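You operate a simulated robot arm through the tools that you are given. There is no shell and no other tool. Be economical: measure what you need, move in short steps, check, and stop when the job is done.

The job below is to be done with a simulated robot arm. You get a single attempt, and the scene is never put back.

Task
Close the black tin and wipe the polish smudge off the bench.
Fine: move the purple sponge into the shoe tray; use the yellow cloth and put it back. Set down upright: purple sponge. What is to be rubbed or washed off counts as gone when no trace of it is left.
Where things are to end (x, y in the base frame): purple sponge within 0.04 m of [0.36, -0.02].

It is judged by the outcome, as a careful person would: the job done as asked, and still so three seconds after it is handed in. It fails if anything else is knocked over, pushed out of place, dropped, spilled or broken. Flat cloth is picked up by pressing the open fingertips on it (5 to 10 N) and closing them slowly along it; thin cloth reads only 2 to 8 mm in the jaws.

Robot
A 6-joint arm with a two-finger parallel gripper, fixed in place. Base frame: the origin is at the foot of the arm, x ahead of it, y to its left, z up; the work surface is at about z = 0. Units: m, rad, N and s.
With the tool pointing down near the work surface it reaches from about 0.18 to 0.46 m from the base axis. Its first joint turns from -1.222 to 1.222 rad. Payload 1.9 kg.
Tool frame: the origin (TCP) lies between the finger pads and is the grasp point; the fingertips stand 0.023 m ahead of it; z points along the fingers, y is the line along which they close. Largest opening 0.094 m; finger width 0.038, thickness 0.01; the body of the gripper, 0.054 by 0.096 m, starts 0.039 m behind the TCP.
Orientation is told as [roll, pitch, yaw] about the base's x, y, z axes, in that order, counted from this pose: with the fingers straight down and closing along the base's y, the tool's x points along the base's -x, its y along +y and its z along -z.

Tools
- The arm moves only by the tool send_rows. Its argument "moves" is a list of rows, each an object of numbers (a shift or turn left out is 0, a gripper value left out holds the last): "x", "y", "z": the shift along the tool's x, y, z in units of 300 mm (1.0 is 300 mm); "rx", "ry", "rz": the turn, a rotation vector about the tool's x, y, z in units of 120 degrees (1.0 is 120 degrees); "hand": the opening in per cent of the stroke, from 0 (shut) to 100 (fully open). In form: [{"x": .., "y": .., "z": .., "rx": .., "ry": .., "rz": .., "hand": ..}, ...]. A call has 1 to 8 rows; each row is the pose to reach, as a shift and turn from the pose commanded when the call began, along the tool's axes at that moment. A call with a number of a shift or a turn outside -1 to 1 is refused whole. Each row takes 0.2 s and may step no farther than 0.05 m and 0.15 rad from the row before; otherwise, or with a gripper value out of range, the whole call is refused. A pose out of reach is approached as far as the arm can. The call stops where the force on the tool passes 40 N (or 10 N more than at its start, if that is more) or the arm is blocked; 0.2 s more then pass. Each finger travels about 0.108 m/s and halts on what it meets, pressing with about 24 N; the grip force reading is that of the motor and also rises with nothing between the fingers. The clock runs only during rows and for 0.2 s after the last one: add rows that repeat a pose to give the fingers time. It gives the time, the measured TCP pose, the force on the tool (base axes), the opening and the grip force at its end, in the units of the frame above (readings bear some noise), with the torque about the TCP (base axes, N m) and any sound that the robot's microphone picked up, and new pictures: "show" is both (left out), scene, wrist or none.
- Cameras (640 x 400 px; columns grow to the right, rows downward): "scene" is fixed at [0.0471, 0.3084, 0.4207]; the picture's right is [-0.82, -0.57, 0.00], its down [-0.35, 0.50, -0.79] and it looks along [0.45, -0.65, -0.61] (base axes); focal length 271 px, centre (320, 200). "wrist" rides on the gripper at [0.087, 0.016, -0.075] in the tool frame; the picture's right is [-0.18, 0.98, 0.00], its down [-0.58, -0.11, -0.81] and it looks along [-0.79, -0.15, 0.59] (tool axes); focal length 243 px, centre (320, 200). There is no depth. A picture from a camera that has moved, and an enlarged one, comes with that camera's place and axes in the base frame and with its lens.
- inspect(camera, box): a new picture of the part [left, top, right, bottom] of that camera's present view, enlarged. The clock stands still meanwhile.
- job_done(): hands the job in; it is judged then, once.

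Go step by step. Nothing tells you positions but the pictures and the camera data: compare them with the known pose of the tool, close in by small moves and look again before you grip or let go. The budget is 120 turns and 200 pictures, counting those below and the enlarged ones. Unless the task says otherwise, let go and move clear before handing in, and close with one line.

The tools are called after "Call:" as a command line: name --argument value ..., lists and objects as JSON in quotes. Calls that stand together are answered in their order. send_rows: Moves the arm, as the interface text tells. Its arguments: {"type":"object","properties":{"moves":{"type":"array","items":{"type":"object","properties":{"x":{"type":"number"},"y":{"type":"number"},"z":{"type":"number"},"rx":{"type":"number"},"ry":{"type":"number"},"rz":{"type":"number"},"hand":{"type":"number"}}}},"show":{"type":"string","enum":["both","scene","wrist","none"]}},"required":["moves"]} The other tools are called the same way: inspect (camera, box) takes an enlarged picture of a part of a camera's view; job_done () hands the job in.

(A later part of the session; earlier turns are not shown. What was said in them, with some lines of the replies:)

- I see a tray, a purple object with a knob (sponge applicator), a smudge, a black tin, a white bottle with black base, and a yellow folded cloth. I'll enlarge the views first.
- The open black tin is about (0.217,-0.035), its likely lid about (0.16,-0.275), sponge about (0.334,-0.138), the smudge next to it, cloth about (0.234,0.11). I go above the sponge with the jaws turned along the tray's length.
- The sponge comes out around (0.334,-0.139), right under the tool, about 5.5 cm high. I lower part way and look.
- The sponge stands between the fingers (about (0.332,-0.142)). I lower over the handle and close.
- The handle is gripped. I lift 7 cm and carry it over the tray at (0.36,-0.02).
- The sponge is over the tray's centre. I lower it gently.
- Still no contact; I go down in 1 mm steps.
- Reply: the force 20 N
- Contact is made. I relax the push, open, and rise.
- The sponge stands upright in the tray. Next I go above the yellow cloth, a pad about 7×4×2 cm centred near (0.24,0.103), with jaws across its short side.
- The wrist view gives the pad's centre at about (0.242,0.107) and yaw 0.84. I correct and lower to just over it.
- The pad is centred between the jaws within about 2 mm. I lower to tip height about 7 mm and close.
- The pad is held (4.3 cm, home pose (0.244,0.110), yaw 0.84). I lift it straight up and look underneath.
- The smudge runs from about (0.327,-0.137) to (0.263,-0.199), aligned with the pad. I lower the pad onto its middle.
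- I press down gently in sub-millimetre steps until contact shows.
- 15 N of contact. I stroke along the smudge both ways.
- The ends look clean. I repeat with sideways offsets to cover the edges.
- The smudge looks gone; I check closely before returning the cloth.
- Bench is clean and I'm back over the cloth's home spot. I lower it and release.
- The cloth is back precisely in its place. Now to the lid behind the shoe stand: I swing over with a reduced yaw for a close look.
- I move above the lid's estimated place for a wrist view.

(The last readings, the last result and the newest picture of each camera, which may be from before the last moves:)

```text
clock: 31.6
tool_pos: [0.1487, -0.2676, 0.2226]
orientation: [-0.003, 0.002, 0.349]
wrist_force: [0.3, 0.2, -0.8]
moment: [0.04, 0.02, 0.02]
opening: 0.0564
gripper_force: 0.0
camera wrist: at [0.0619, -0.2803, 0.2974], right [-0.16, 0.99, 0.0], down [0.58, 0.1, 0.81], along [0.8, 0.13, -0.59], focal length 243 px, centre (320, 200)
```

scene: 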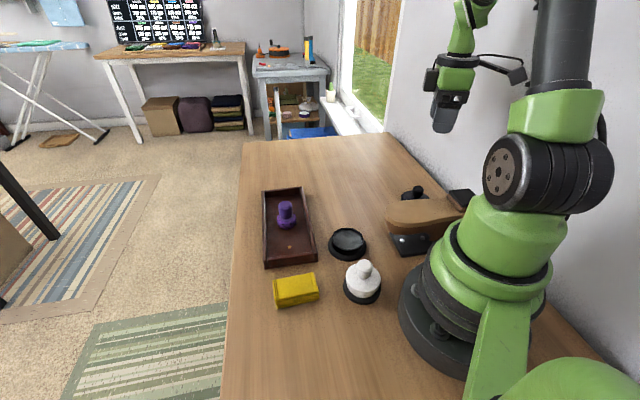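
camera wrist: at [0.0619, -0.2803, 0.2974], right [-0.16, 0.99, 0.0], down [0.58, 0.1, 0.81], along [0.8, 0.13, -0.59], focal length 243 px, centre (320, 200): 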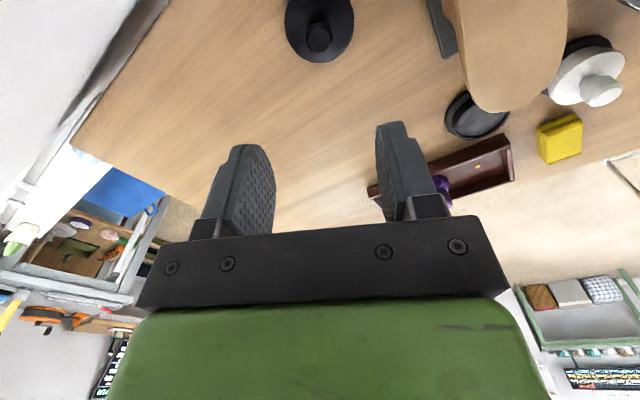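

The lid is seen at roughly (0.157,-0.27), about 7 cm across with a knob to 4 cm high. I enlarge to understand its shape.

Call:
inspect --camera "wrist" --box '[260, 0, 380, 75]'

Call:
inspect --camera "wrist" --box '[420, 0, 640, 140]'

Call:
inspect --camera "scene" --box '[315, 215, 395, 265]'

Call:
inspect --camera "scene" --box '[390, 170, 470, 220]'

```text
5.33 times, centred on (320, 38) of wrist
camera zoom: at [0.0619, -0.2803, 0.2974], right [-0.16, 0.99, 0.0], down [0.58, 0.1, 0.81], along [0.8, 0.13, -0.59], focal length 1294 px, centre (320, 1067)
```

zoom: 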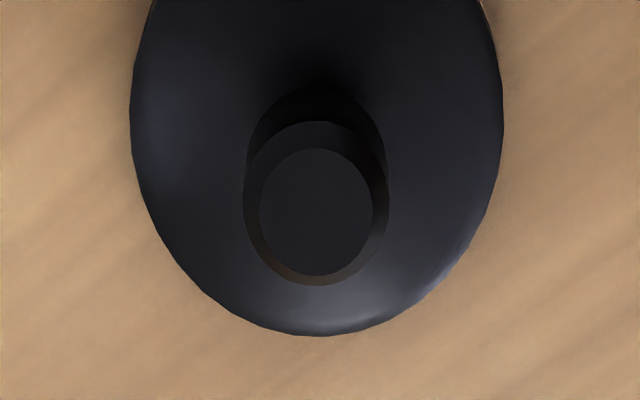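

```text
2.86 times, centred on (530, 70) of wrist
camera zoom: at [0.0619, -0.2803, 0.2974], right [-0.16, 0.99, 0.0], down [0.58, 0.1, 0.81], along [0.8, 0.13, -0.59], focal length 693 px, centre (-280, 571)
```

zoom: 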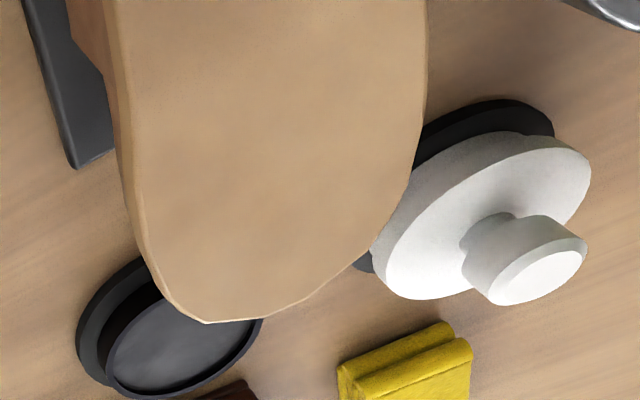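

```text
8.00 times, centred on (355, 240) of scene
camera zoom: at [0.0471, 0.3084, 0.4207], right [-0.82, -0.57, 0.0], down [-0.35, 0.5, -0.79], along [0.45, -0.65, -0.61], focal length 2171 px, centre (40, -120)
```

zoom: 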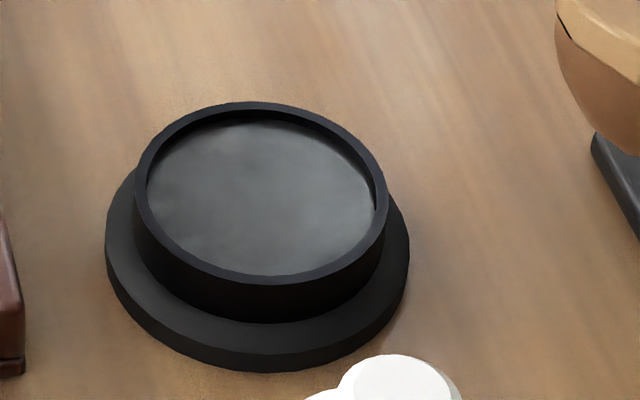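

```text
8.00 times, centred on (430, 195) of scene
camera zoom: at [0.0471, 0.3084, 0.4207], right [-0.82, -0.57, 0.0], down [-0.35, 0.5, -0.79], along [0.45, -0.65, -0.61], focal length 2171 px, centre (-560, 240)
```

zoom: 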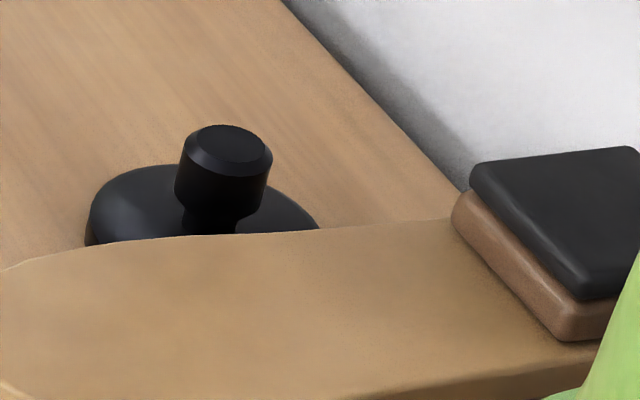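

The knob triangulates to (0.156,-0.267), top at z≈0.044; the tin to (0.220,-0.041), rim at z≈0.025, rim radius 0.031 versus lid radius 0.035, so the lid fits over it. I lower towards the knob.

Call:
send_rows --moves '[{"x": -0.024, "y": -0.006, "z": 0.15}, {"x": -0.024, "y": -0.006, "z": 0.3}, {"x": -0.024, "y": -0.006, "z": 0.44}, {"x": -0.024, "y": -0.006, "z": 0.44}]'

Call:
inspect --camera "scene" --box '[370, 130, 500, 230]'

```text
clock: 32.6
tool_pos: [0.1569, -0.2674, 0.0917]
orientation: [-0.003, 0.002, 0.348]
wrist_force: [0.2, 0.3, -0.1]
moment: [0.0, -0.03, -0.02]
opening: 0.0561
gripper_force: 0.0
camera wrist: at [0.069, -0.2803, 0.1663], right [-0.16, 0.99, 0.0], down [0.58, 0.1, 0.81], along [0.8, 0.13, -0.59], focal length 243 px, centre (320, 200)
```

scene: 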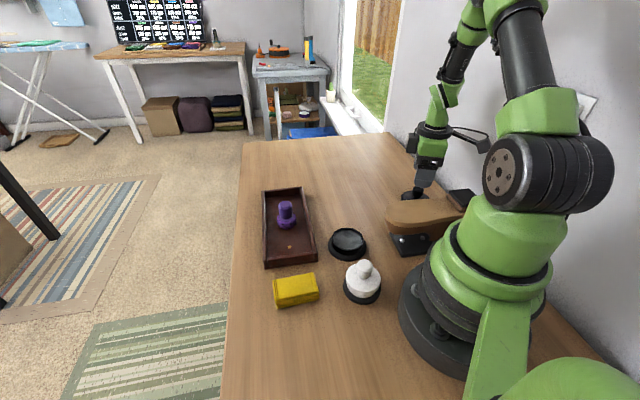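
wrist: 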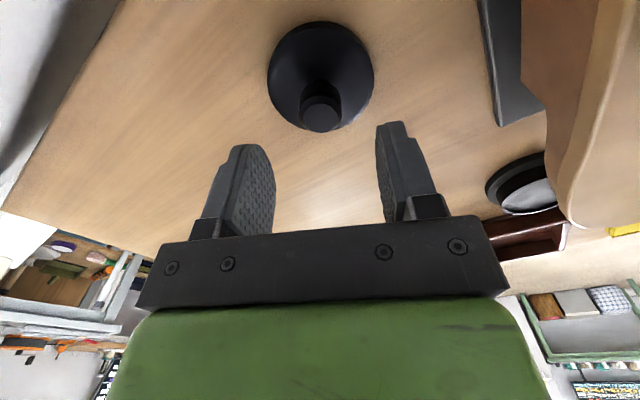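

```text
4.00 times, centred on (435, 180) of scene
camera zoom: at [0.0471, 0.3084, 0.4207], right [-0.82, -0.57, 0.0], down [-0.35, 0.5, -0.79], along [0.45, -0.65, -0.61], focal length 1086 px, centre (-140, 280)
```

zoom: 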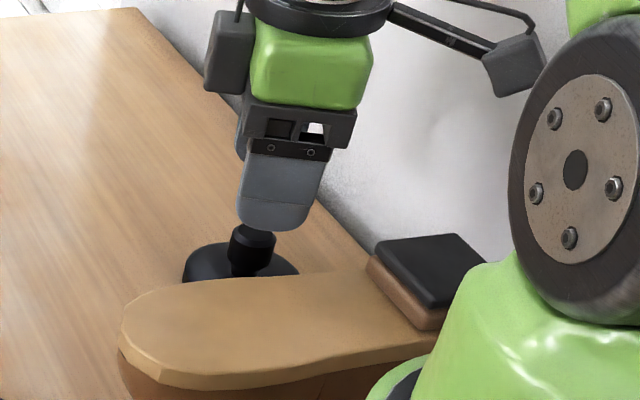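

The knob sits centred between the fingers, a few mm toward the camera. I lower with a 3 mm correction and close.

Call:
send_rows --moves '[{"x": 0.01, "z": 0.08}, {"x": 0.01, "z": 0.13}, {"x": 0.01, "z": 0.147}, {"x": 0.01, "z": 0.147, "hand": 30}, {"x": 0.01, "z": 0.147, "hand": 15}, {"x": 0.01, "z": 0.147, "hand": 10}, {"x": 0.01, "z": 0.147, "hand": 10}, {"x": 0.01, "z": 0.147, "hand": 10}]'

Call:
inspect --camera "wrist" --box '[220, 50, 420, 250]'

```text
clock: 34.4
tool_pos: [0.1545, -0.2693, 0.0461]
orientation: [-0.001, 0.002, 0.349]
wrist_force: [0.4, 0.0, 0.2]
moment: [0.02, 0.01, -0.01]
opening: 0.0267
gripper_force: 23.9
camera wrist: at [0.0661, -0.2824, 0.1213], right [-0.16, 0.99, 0.0], down [0.58, 0.1, 0.81], along [0.8, 0.13, -0.59], focal length 243 px, centre (320, 200)
```

scene: 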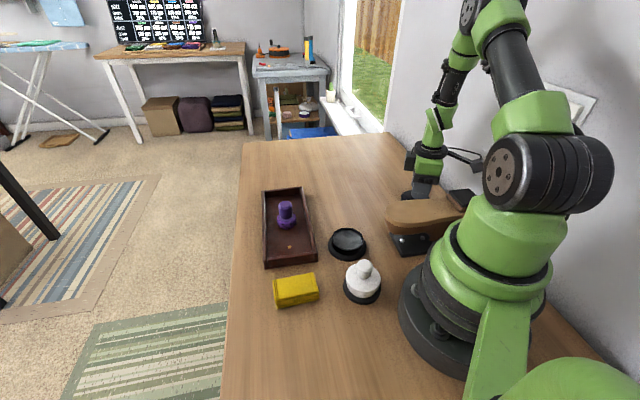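
wrist: 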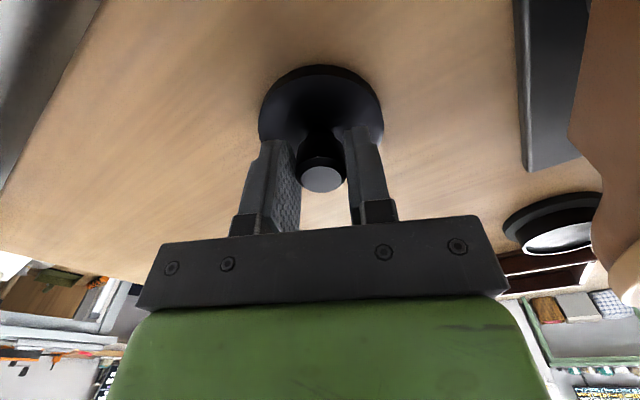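

```text
2.00 times, centred on (320, 150) of wrist
camera zoom: at [0.0661, -0.2824, 0.1213], right [-0.16, 0.99, 0.0], down [0.58, 0.1, 0.81], along [0.8, 0.13, -0.59], focal length 485 px, centre (320, 300)
```

zoom: 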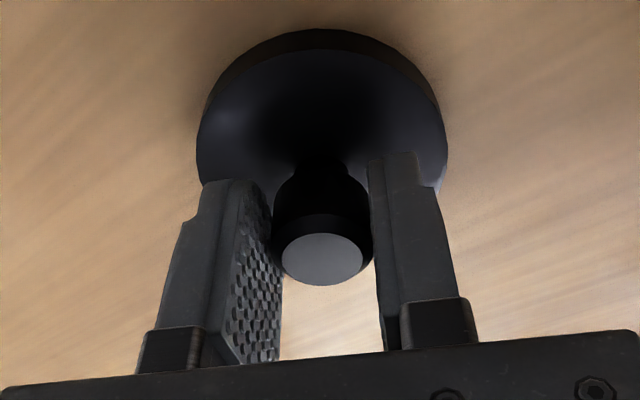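

The knob is firmly held and centred on the TCP. I lift it high, then carry it over to just above the tin.

Call:
send_rows --moves '[{"z": -0.13}, {"z": -0.26}, {"z": -0.39}, {"z": -0.39}]' --show "scene"

Call:
send_rows --moves '[{"x": -0.078, "y": 0.107}, {"x": -0.155, "y": 0.213}, {"x": -0.233, "y": 0.32}, {"x": -0.31, "y": 0.427}, {"x": -0.388, "y": 0.533}, {"x": -0.465, "y": 0.64}, {"x": -0.465, "y": 0.64}]'

Call:
inspect --camera "scene" --box '[290, 150, 420, 280]'

```text
clock: 35.4
tool_pos: [0.1536, -0.2691, 0.1636]
orientation: [-0.002, 0.003, 0.346]
wrist_force: [-0.4, 0.3, -0.2]
moment: [0.0, 0.02, 0.0]
opening: 0.0266
gripper_force: 24.0
```

scene: 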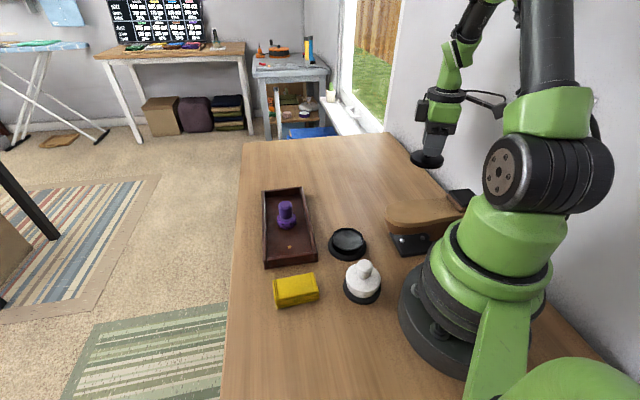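

```text
clock: 37.0
tool_pos: [0.2186, -0.0401, 0.1628]
orientation: [0.0, 0.0, 0.35]
wrist_force: [0.0, -0.2, -0.2]
moment: [-0.01, -0.02, -0.03]
opening: 0.027
gripper_force: 24.2
camera wrist: at [0.1326, -0.0531, 0.2378], right [-0.16, 0.99, 0.0], down [0.58, 0.1, 0.81], along [0.8, 0.13, -0.59], focal length 243 px, centre (320, 200)
```

scene: 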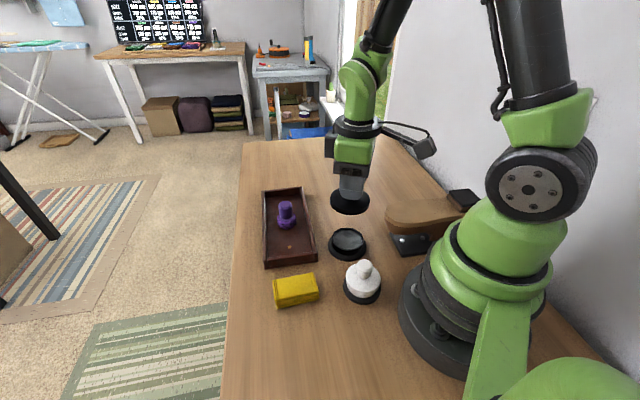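
wrist: 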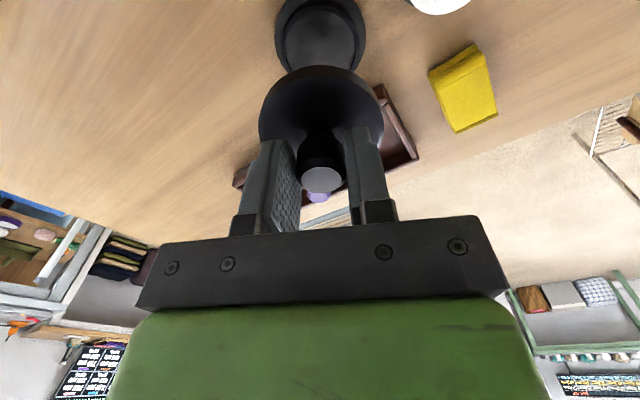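

```text
3.08 times, centred on (355, 215) of scene
camera zoom: at [0.0471, 0.3084, 0.4207], right [-0.82, -0.57, 0.0], down [-0.35, 0.5, -0.79], along [0.45, -0.65, -0.61], focal length 835 px, centre (212, 154)
```

zoom: 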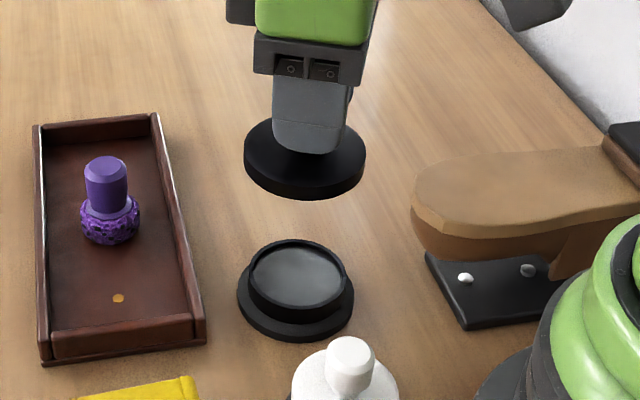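

Alignment looks within a millimetre or so. I lower to about 1 cm above the rim and inspect closely.

Call:
send_rows --moves '[{"z": 0.1}, {"z": 0.2}, {"z": 0.265}, {"z": 0.265}]'

Call:
inspect --camera "scene" --box '[310, 205, 390, 265]'

Call:
inspect --camera "wrist" --box '[220, 0, 420, 125]'

```text
clock: 38.0
tool_pos: [0.2195, -0.042, 0.0832]
orientation: [-0.002, -0.001, 0.349]
wrist_force: [0.6, 0.4, -0.7]
moment: [0.0, 0.0, -0.02]
opening: 0.0265
gripper_force: 23.9
camera wrist: at [0.1322, -0.0545, 0.1578], right [-0.16, 0.99, 0.0], down [0.58, 0.1, 0.81], along [0.8, 0.13, -0.59], focal length 243 px, centre (320, 200)
```

scene: 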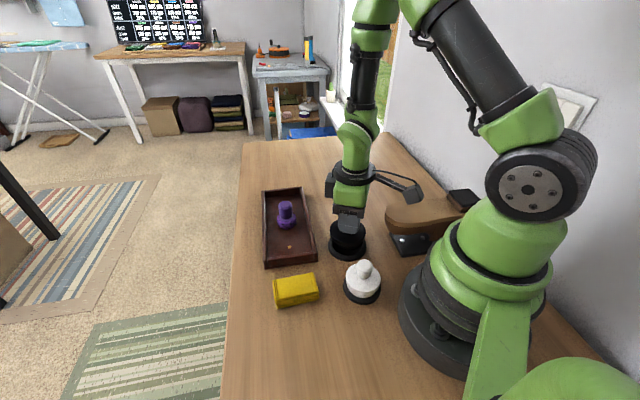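
wrist: 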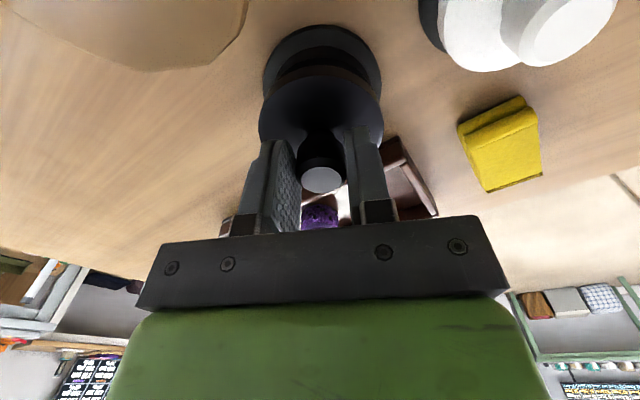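

```text
6.67 times, centred on (350, 235) of scene
camera zoom: at [0.0471, 0.3084, 0.4207], right [-0.82, -0.57, 0.0], down [-0.35, 0.5, -0.79], along [0.45, -0.65, -0.61], focal length 1809 px, centre (120, -33)
```

zoom: 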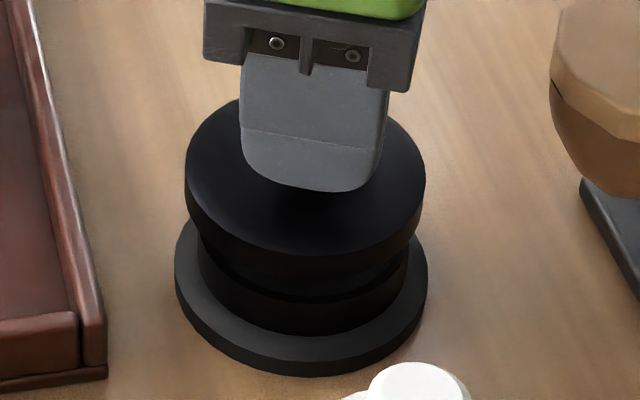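

```text
3.20 times, centred on (320, 62) of wrist
camera zoom: at [0.1322, -0.0545, 0.1578], right [-0.16, 0.99, 0.0], down [0.58, 0.1, 0.81], along [0.8, 0.13, -0.59], focal length 776 px, centre (320, 640)
```

zoom: 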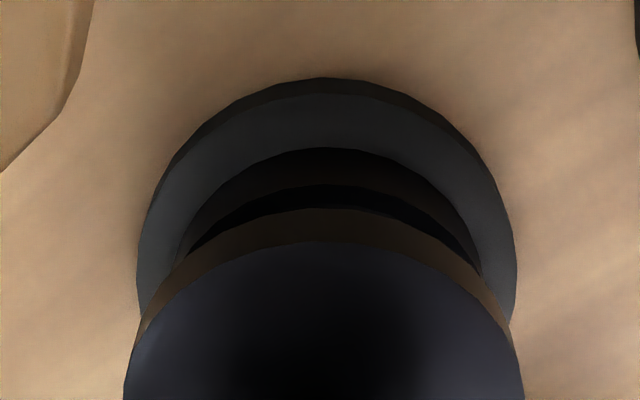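

Both views agree the tin is about 1.6 mm toward the base from the lid. I correct that and lower in small steps.

Call:
send_rows --moves '[{"x": 0.0053, "y": 0.0032}, {"x": 0.0053, "y": 0.0032, "z": 0.02}, {"x": 0.0053, "y": 0.0032, "z": 0.035}, {"x": 0.0053, "y": 0.0032, "z": 0.04}, {"x": 0.0053, "y": 0.0032, "z": 0.045}, {"x": 0.0053, "y": 0.0032, "z": 0.05}, {"x": 0.0053, "y": 0.0032, "z": 0.055}]'

Call:
inspect --camera "scene" --box '[310, 205, 390, 265]'

Call:
inspect --camera "wrist" --box '[220, 0, 420, 125]'

```text
clock: 39.6
tool_pos: [0.2185, -0.0425, 0.0668]
orientation: [-0.002, -0.001, 0.35]
wrist_force: [0.0, 0.2, -0.6]
moment: [0.02, -0.01, 0.03]
opening: 0.0265
gripper_force: 24.4
camera wrist: at [0.1306, -0.0548, 0.1412], right [-0.16, 0.99, 0.0], down [0.58, 0.1, 0.81], along [0.8, 0.13, -0.59], focal length 243 px, centre (320, 200)
```

scene: 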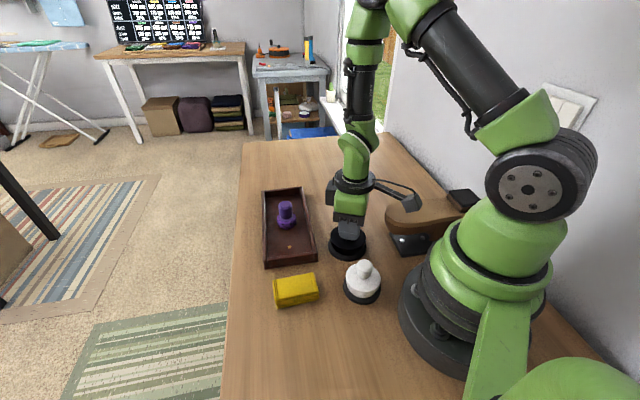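
wrist: 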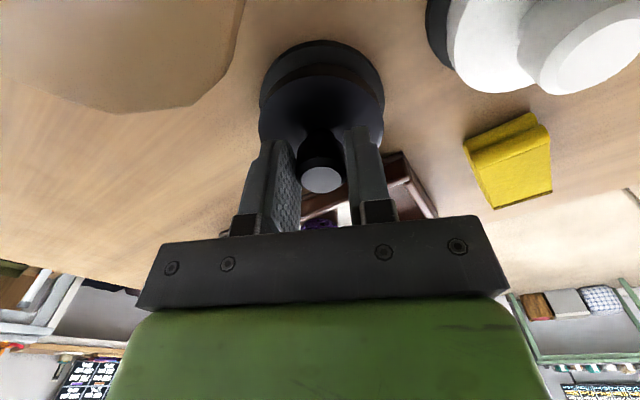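

```text
6.67 times, centred on (350, 235) of scene
camera zoom: at [0.0471, 0.3084, 0.4207], right [-0.82, -0.57, 0.0], down [-0.35, 0.5, -0.79], along [0.45, -0.65, -0.61], focal length 1809 px, centre (120, -33)
```

zoom: 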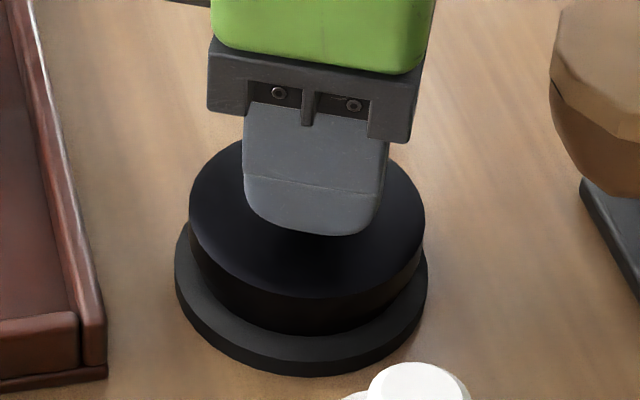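

```text
3.20 times, centred on (320, 62) of wrist
camera zoom: at [0.1306, -0.0548, 0.1412], right [-0.16, 0.99, 0.0], down [0.58, 0.1, 0.81], along [0.8, 0.13, -0.59], focal length 776 px, centre (320, 640)
```

zoom: 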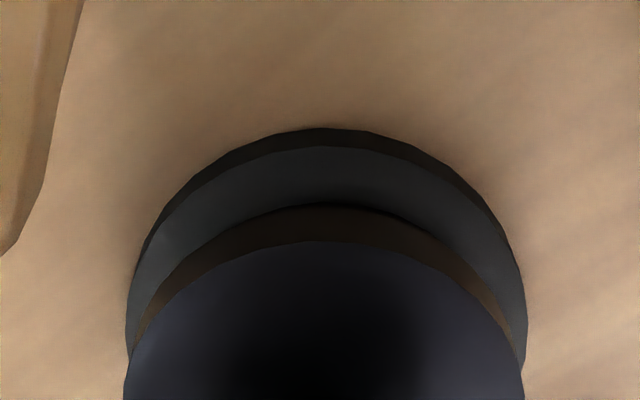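

The skirt is already around the rim without contact and well centred. I continue down in 1 mm steps until it seats.

Call:
send_rows --moves '[{"z": 0.004}, {"z": 0.008}, {"z": 0.012}, {"z": 0.016}, {"z": 0.02}]' --show "none"

```text
clock: 40.8
tool_pos: [0.2177, -0.0421, 0.0599]
orientation: [-0.002, 0.002, 0.349]
wrist_force: [0.6, 10.8, 14.5]
moment: [0.4, 0.03, -0.03]
opening: 0.0269
gripper_force: 24.1
```

Contact at z≈0.060 with a sideways force toward +y, in agreement with the small wrist offset. I ease up, shift 1 mm in +y, and lower again.

Call:
send_rows --moves '[{"z": -0.008}, {"x": -0.001, "y": 0.0035, "z": -0.008}, {"x": -0.001, "y": 0.0035, "z": -0.004}, {"x": -0.001, "y": 0.0035, "z": 0.0}, {"x": -0.001, "y": 0.0035, "z": 0.0}]'

Call:
inspect --camera "scene" --box '[310, 205, 390, 265]'

Call:
inspect --camera "wrist" --box '[220, 0, 420, 125]'

```text
clock: 42.0
tool_pos: [0.2169, -0.0412, 0.0606]
orientation: [-0.001, -0.003, 0.348]
wrist_force: [-0.3, -26.5, 4.7]
moment: [-0.67, -0.03, -0.23]
opening: 0.0267
gripper_force: 24.5
camera wrist: at [0.1302, -0.0537, 0.1348], right [-0.16, 0.99, 0.0], down [0.58, 0.1, 0.81], along [0.8, 0.13, -0.59], focal length 243 px, centre (320, 200)
```

scene: 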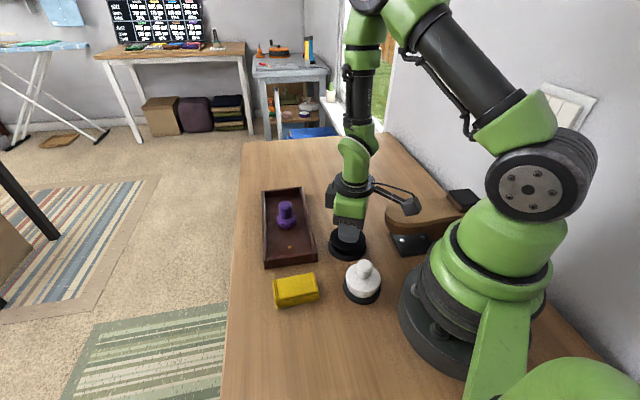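
wrist: 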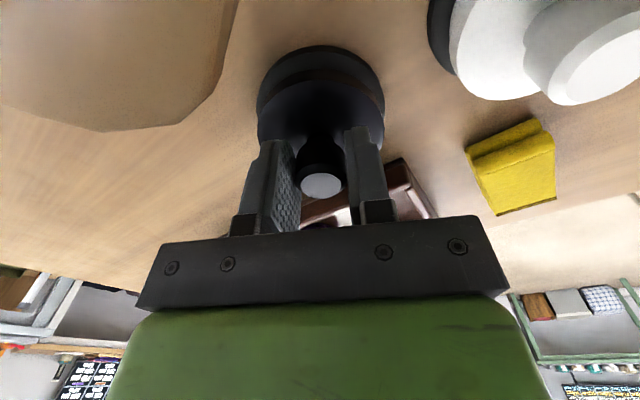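

```text
6.67 times, centred on (350, 235) of scene
camera zoom: at [0.0471, 0.3084, 0.4207], right [-0.82, -0.57, 0.0], down [-0.35, 0.5, -0.79], along [0.45, -0.65, -0.61], focal length 1809 px, centre (120, -33)
```

zoom: 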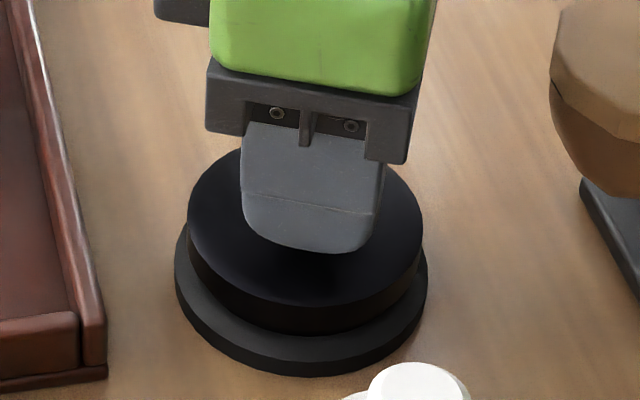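

```text
3.20 times, centred on (320, 62) of wrist
camera zoom: at [0.1302, -0.0537, 0.1348], right [-0.16, 0.99, 0.0], down [0.58, 0.1, 0.81], along [0.8, 0.13, -0.59], focal length 776 px, centre (320, 640)
```

zoom: 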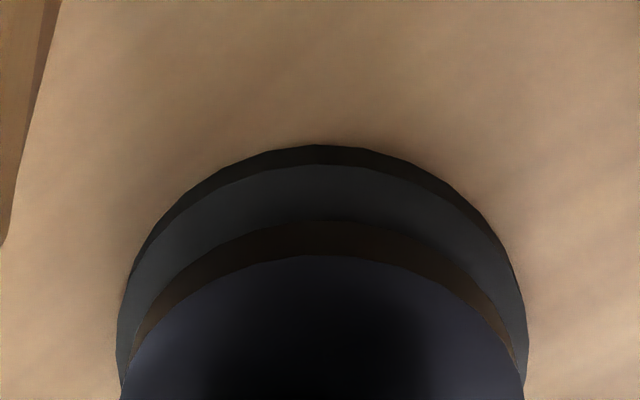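

That overshot (−26 N sideways). I come back 0.7 mm and check the force.

Call:
send_rows --moves '[{"x": 0.0007, "y": -0.0022}, {"x": 0.0007, "y": -0.0022}]' --show "none"

```text
clock: 42.6
tool_pos: [0.2163, -0.0421, 0.0604]
orientation: [-0.001, 0.003, 0.348]
wrist_force: [0.0, -0.3, -0.5]
moment: [-0.02, 0.0, 0.02]
opening: 0.0265
gripper_force: 23.8
```

Free of contact now. I lower again in fine steps.

Call:
send_rows --moves '[{"z": 0.002}, {"z": 0.004}, {"z": 0.006}]' --show "none"

```text
clock: 43.4
tool_pos: [0.2177, -0.0415, 0.0587]
orientation: [-0.004, 0.0, 0.349]
wrist_force: [2.9, 4.4, 15.4]
moment: [0.3, -0.08, -0.02]
opening: 0.0268
gripper_force: 24.3
```

Mostly vertical force now, so it appears seated. I check stiffness with a slightly firmer push.

Call:
send_rows --moves '[{"z": 0.002}, {"z": 0.002}]'

Call:
inspect --camera "scene" --box '[310, 205, 390, 265]'

```text
clock: 44.0
tool_pos: [0.2179, -0.041, 0.0576]
orientation: [-0.002, 0.001, 0.35]
wrist_force: [4.4, -3.7, 3.0]
moment: [0.04, -0.16, -0.08]
opening: 0.0266
gripper_force: 23.8
camera wrist: at [0.1302, -0.0542, 0.1329], right [-0.16, 0.99, 0.0], down [0.58, 0.1, 0.81], along [0.8, 0.13, -0.59], focal length 243 px, centre (320, 200)
```

scene: 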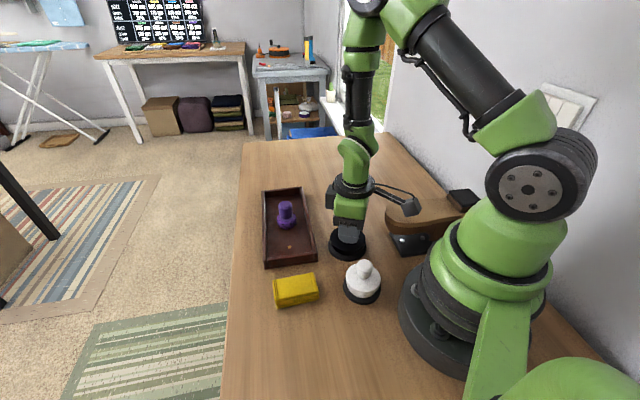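
wrist: 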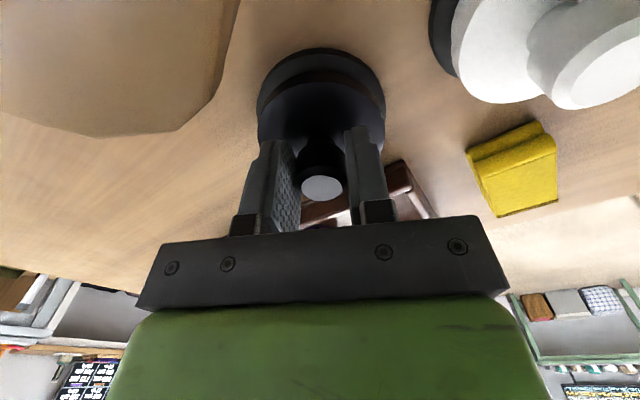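

```text
6.67 times, centred on (350, 235) of scene
camera zoom: at [0.0471, 0.3084, 0.4207], right [-0.82, -0.57, 0.0], down [-0.35, 0.5, -0.79], along [0.45, -0.65, -0.61], focal length 1809 px, centre (120, -33)
```

zoom: 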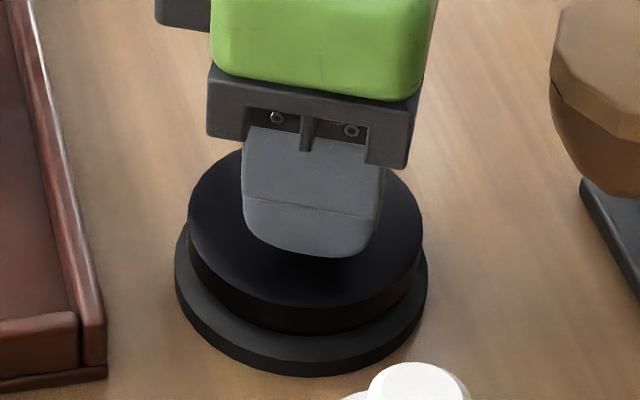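

It slid further down (friction fit). I continue down gently.

Call:
send_rows --moves '[{"z": 0.002}, {"z": 0.004}, {"z": 0.004}]' --show "none"

```text
clock: 44.8
tool_pos: [0.218, -0.0411, 0.0569]
orientation: [-0.001, 0.0, 0.345]
wrist_force: [3.2, -9.0, 6.8]
moment: [-0.22, -0.1, -0.1]
opening: 0.0265
gripper_force: 24.3
```

Call:
send_rows --moves '[{"y": -0.0008}, {"y": -0.0008, "z": 0.002}, {"y": -0.0008, "z": 0.004}, {"y": -0.0008, "z": 0.006}, {"y": -0.0008, "z": 0.006}]' --show "none"

```text
clock: 46.0
tool_pos: [0.2169, -0.04, 0.0557]
orientation: [-0.002, -0.001, 0.347]
wrist_force: [3.6, -11.8, 5.3]
moment: [-0.3, -0.11, -0.12]
opening: 0.0267
gripper_force: 23.9
```

Call:
send_rows --moves '[{"y": -0.0012}, {"y": -0.0012, "z": 0.002}, {"y": -0.0012, "z": 0.004}, {"y": -0.0012, "z": 0.006}, {"y": -0.0012, "z": 0.006}]'

Call:
inspect --camera "scene" --box '[310, 205, 390, 265]'

Call:
inspect --camera "wrist" --box '[220, 0, 420, 125]'

```text
clock: 47.2
tool_pos: [0.2171, -0.0415, 0.0543]
orientation: [-0.002, 0.001, 0.35]
wrist_force: [4.5, -3.0, 0.6]
moment: [-0.06, -0.08, -0.06]
opening: 0.0265
gripper_force: 23.9
camera wrist: at [0.1301, -0.0544, 0.1279], right [-0.16, 0.99, 0.0], down [0.58, 0.1, 0.81], along [0.8, 0.13, -0.59], focal length 243 px, centre (320, 200)
```

scene: 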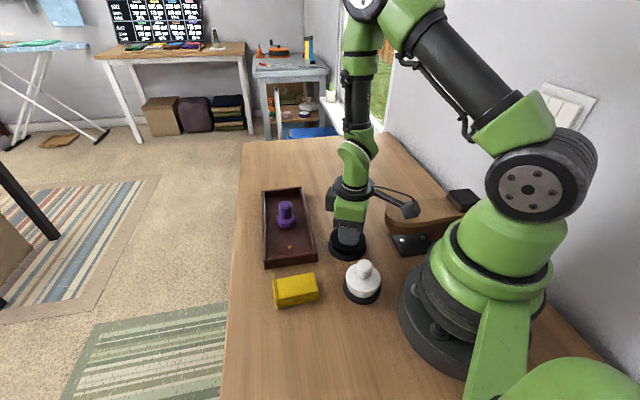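
wrist: 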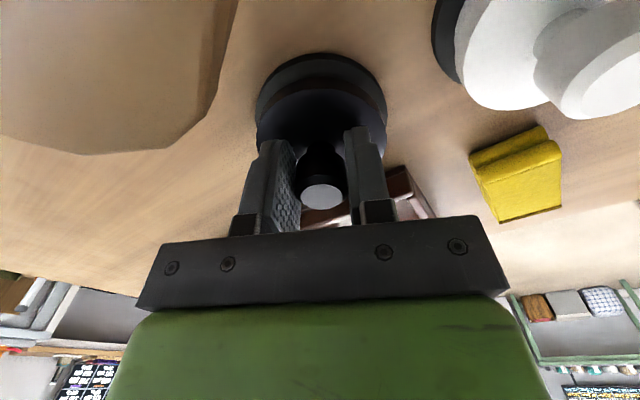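

```text
6.67 times, centred on (350, 235) of scene
camera zoom: at [0.0471, 0.3084, 0.4207], right [-0.82, -0.57, 0.0], down [-0.35, 0.5, -0.79], along [0.45, -0.65, -0.61], focal length 1809 px, centre (120, -33)
```

zoom: 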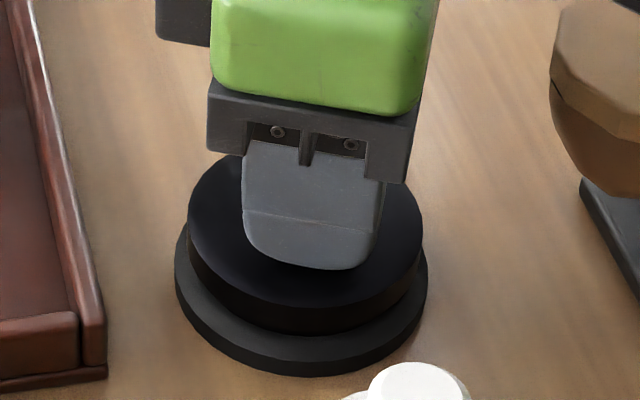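

```text
3.20 times, centred on (320, 62) of wrist
camera zoom: at [0.1301, -0.0544, 0.1279], right [-0.16, 0.99, 0.0], down [0.58, 0.1, 0.81], along [0.8, 0.13, -0.59], focal length 776 px, centre (320, 640)
```

zoom: 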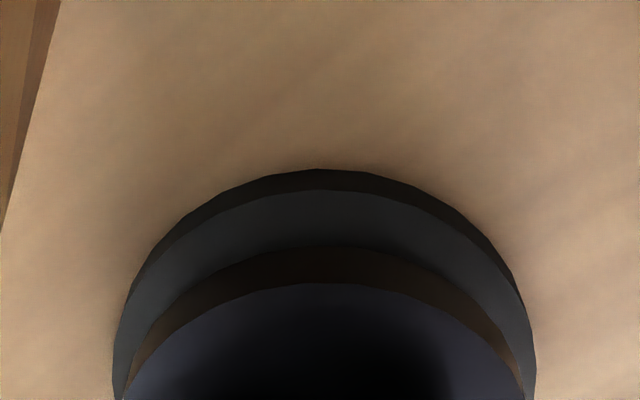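

The lid itself no longer moves (the fingers slid down the knob), so it is seated. I ease up, release, and rise.

Call:
send_rows --moves '[{"z": 0.0, "hand": 32}, {"z": 0.0, "hand": 50}, {"z": 0.0, "hand": 55}, {"z": -0.1, "hand": 55}, {"z": -0.22, "hand": 55}, {"z": -0.36, "hand": 55}, {"z": -0.45, "hand": 55}, {"z": -0.45, "hand": 55}]'

Call:
inspect --camera "scene" --box '[310, 205, 390, 265]'

Call:
inspect --camera "wrist" --box '[220, 0, 420, 125]'

```text
clock: 49.0
tool_pos: [0.2182, -0.0407, 0.1896]
orientation: [-0.002, 0.003, 0.348]
wrist_force: [0.9, -0.4, 0.3]
moment: [-0.01, 0.02, 0.01]
opening: 0.0515
gripper_force: 0.0
camera wrist: at [0.1303, -0.0544, 0.263], right [-0.16, 0.99, 0.0], down [0.58, 0.1, 0.81], along [0.8, 0.13, -0.59], focal length 243 px, centre (320, 200)
```

scene: 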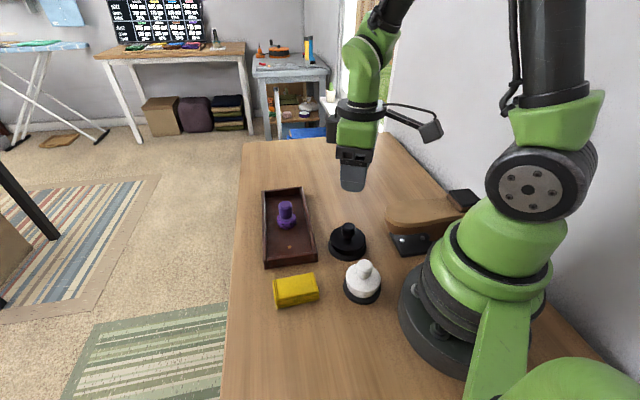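
wrist: 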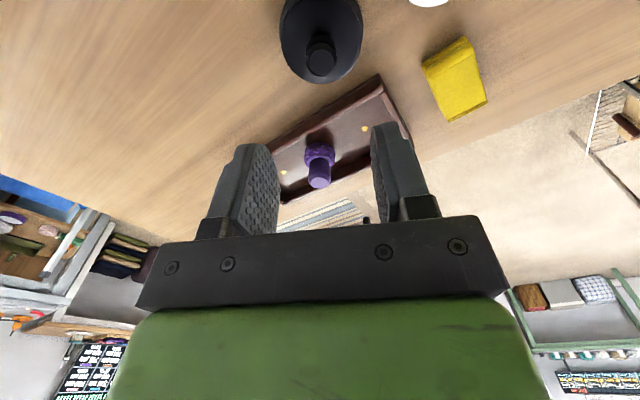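

```text
6.67 times, centred on (350, 235) of scene
camera zoom: at [0.0471, 0.3084, 0.4207], right [-0.82, -0.57, 0.0], down [-0.35, 0.5, -0.79], along [0.45, -0.65, -0.61], focal length 1809 px, centre (120, -33)
```

zoom: 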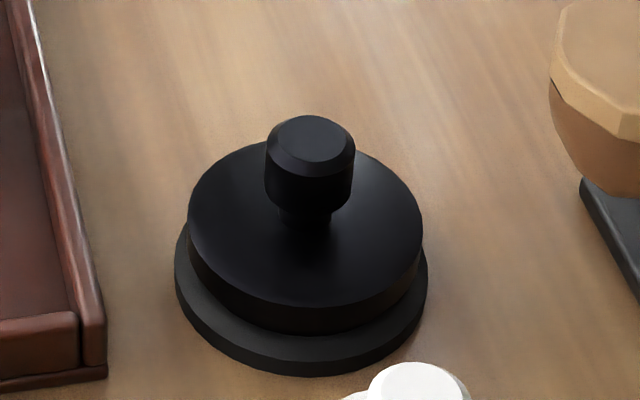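

```text
3.20 times, centred on (320, 62) of wrist
camera zoom: at [0.1303, -0.0544, 0.263], right [-0.16, 0.99, 0.0], down [0.58, 0.1, 0.81], along [0.8, 0.13, -0.59], focal length 776 px, centre (320, 640)
```

zoom: 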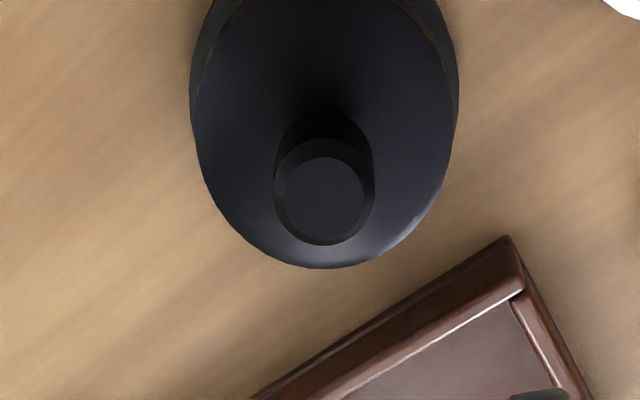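

The lid sits level on the tin. I compare with the white tin's closed state and then press the knob with closed fingertips to make sure it is fully down.

Call:
inspect --camera "scene" --box '[325, 250, 405, 310]'

Call:
send_rows --moves '[{"hand": 0}, {"hand": 0, "z": 0.1}, {"hand": 0, "z": 0.22}, {"hand": 0, "z": 0.31}, {"hand": 0, "z": 0.335}, {"hand": 0, "z": 0.345}, {"hand": 0, "z": 0.355}]' --show "scene"

```text
6.67 times, centred on (365, 280) of scene
camera zoom: at [0.0471, 0.3084, 0.4207], right [-0.82, -0.57, 0.0], down [-0.35, 0.5, -0.79], along [0.45, -0.65, -0.61], focal length 1809 px, centre (20, -333)
```

zoom: 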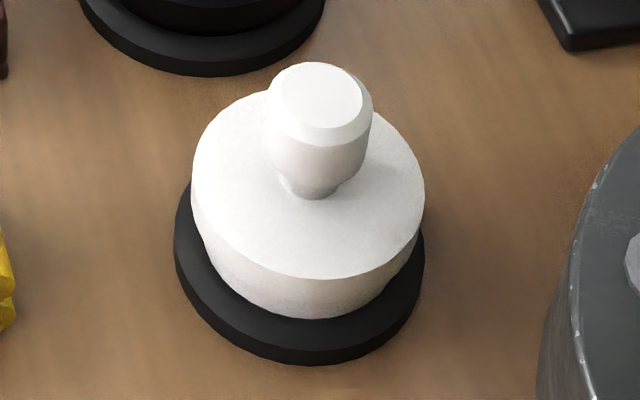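

```text
clock: 50.6
tool_pos: [0.2183, -0.0423, 0.0828]
orientation: [-0.003, -0.002, 0.351]
wrist_force: [-1.7, -0.4, 7.3]
moment: [0.0, 0.04, 0.02]
opening: 0.0
gripper_force: 24.8
```

scene: 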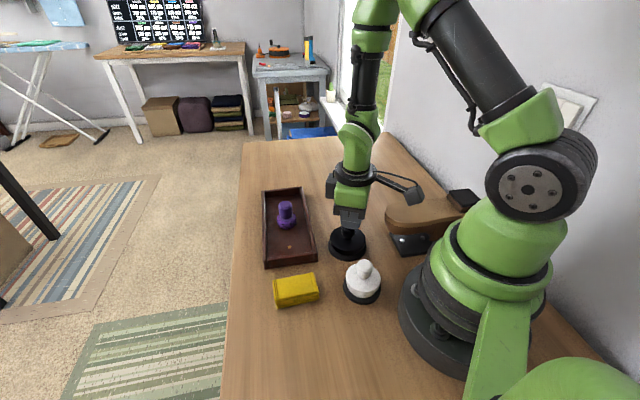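

Contact at the knob top with 7 N; I press a little more.

Call:
send_rows --moves '[{"z": 0.003}, {"z": 0.006}, {"z": 0.006}]' --show "none"

```text
clock: 51.0
tool_pos: [0.2179, -0.0424, 0.0814]
orientation: [-0.003, -0.001, 0.348]
wrist_force: [-3.3, -0.9, 14.9]
moment: [-0.02, 0.08, 0.02]
opening: 0.0
gripper_force: 24.5
stopped in row 2: the force on the tool passed its limit at 47 N (the readings are from after the stop); the commanded pose is now the measured one
```

It is rigidly seated. I rise clear and do a last check.

Call:
send_rows --moves '[{"z": -0.1}, {"z": -0.25}, {"z": -0.4}, {"z": -0.53, "hand": 50}, {"z": -0.53, "hand": 50}]'

Call:
inspect --camera "scene" --box '[230, 160, 410, 320]'

Call:
inspect --camera "scene" --box '[310, 205, 390, 265]'

```text
clock: 52.2
tool_pos: [0.2187, -0.0415, 0.2407]
orientation: [-0.003, 0.0, 0.348]
wrist_force: [0.1, 0.4, 0.3]
moment: [0.0, -0.01, 0.03]
opening: 0.0472
gripper_force: 0.1
camera wrist: at [0.1315, -0.0533, 0.3157], right [-0.16, 0.99, 0.0], down [0.58, 0.1, 0.81], along [0.8, 0.13, -0.59], focal length 243 px, centre (320, 200)
```

scene: 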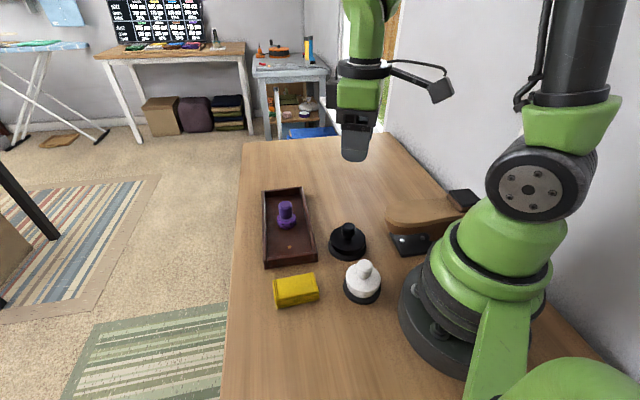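
wrist: 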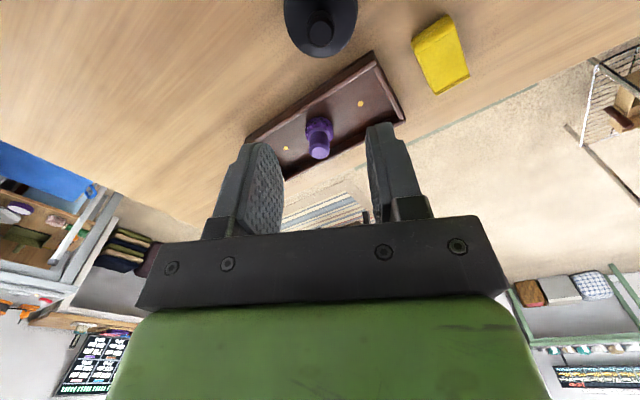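

```text
2.50 times, centred on (320, 240) of scene
camera zoom: at [0.0471, 0.3084, 0.4207], right [-0.82, -0.57, 0.0], down [-0.35, 0.5, -0.79], along [0.45, -0.65, -0.61], focal length 678 px, centre (320, 100)
```

zoom: 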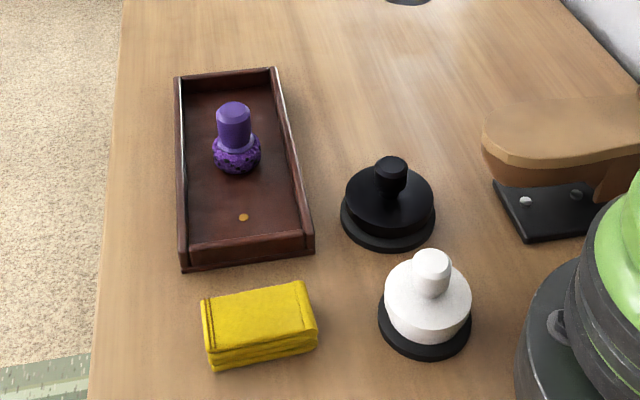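

```text
6.67 times, centred on (350, 235) of scene
camera zoom: at [0.0471, 0.3084, 0.4207], right [-0.82, -0.57, 0.0], down [-0.35, 0.5, -0.79], along [0.45, -0.65, -0.61], focal length 1809 px, centre (120, -33)
```

zoom: 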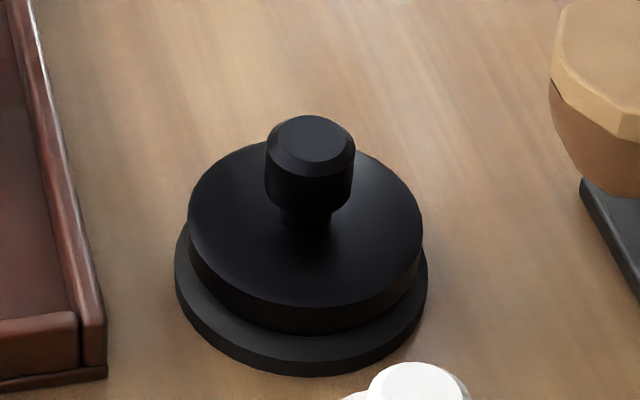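

Everything is in place: the tin is closed, the bench is clean, the sponge stands upright in the tray, the cloth is back, and the arm is clear.

Call:
job_done

```text
The job is handed in.
```

The black tin is closed, the polish smudge is wiped off with no trace visible, the purple sponge stands upright in the shoe tray at about (0.36, -0.02), and the yellow cloth is back in its place.
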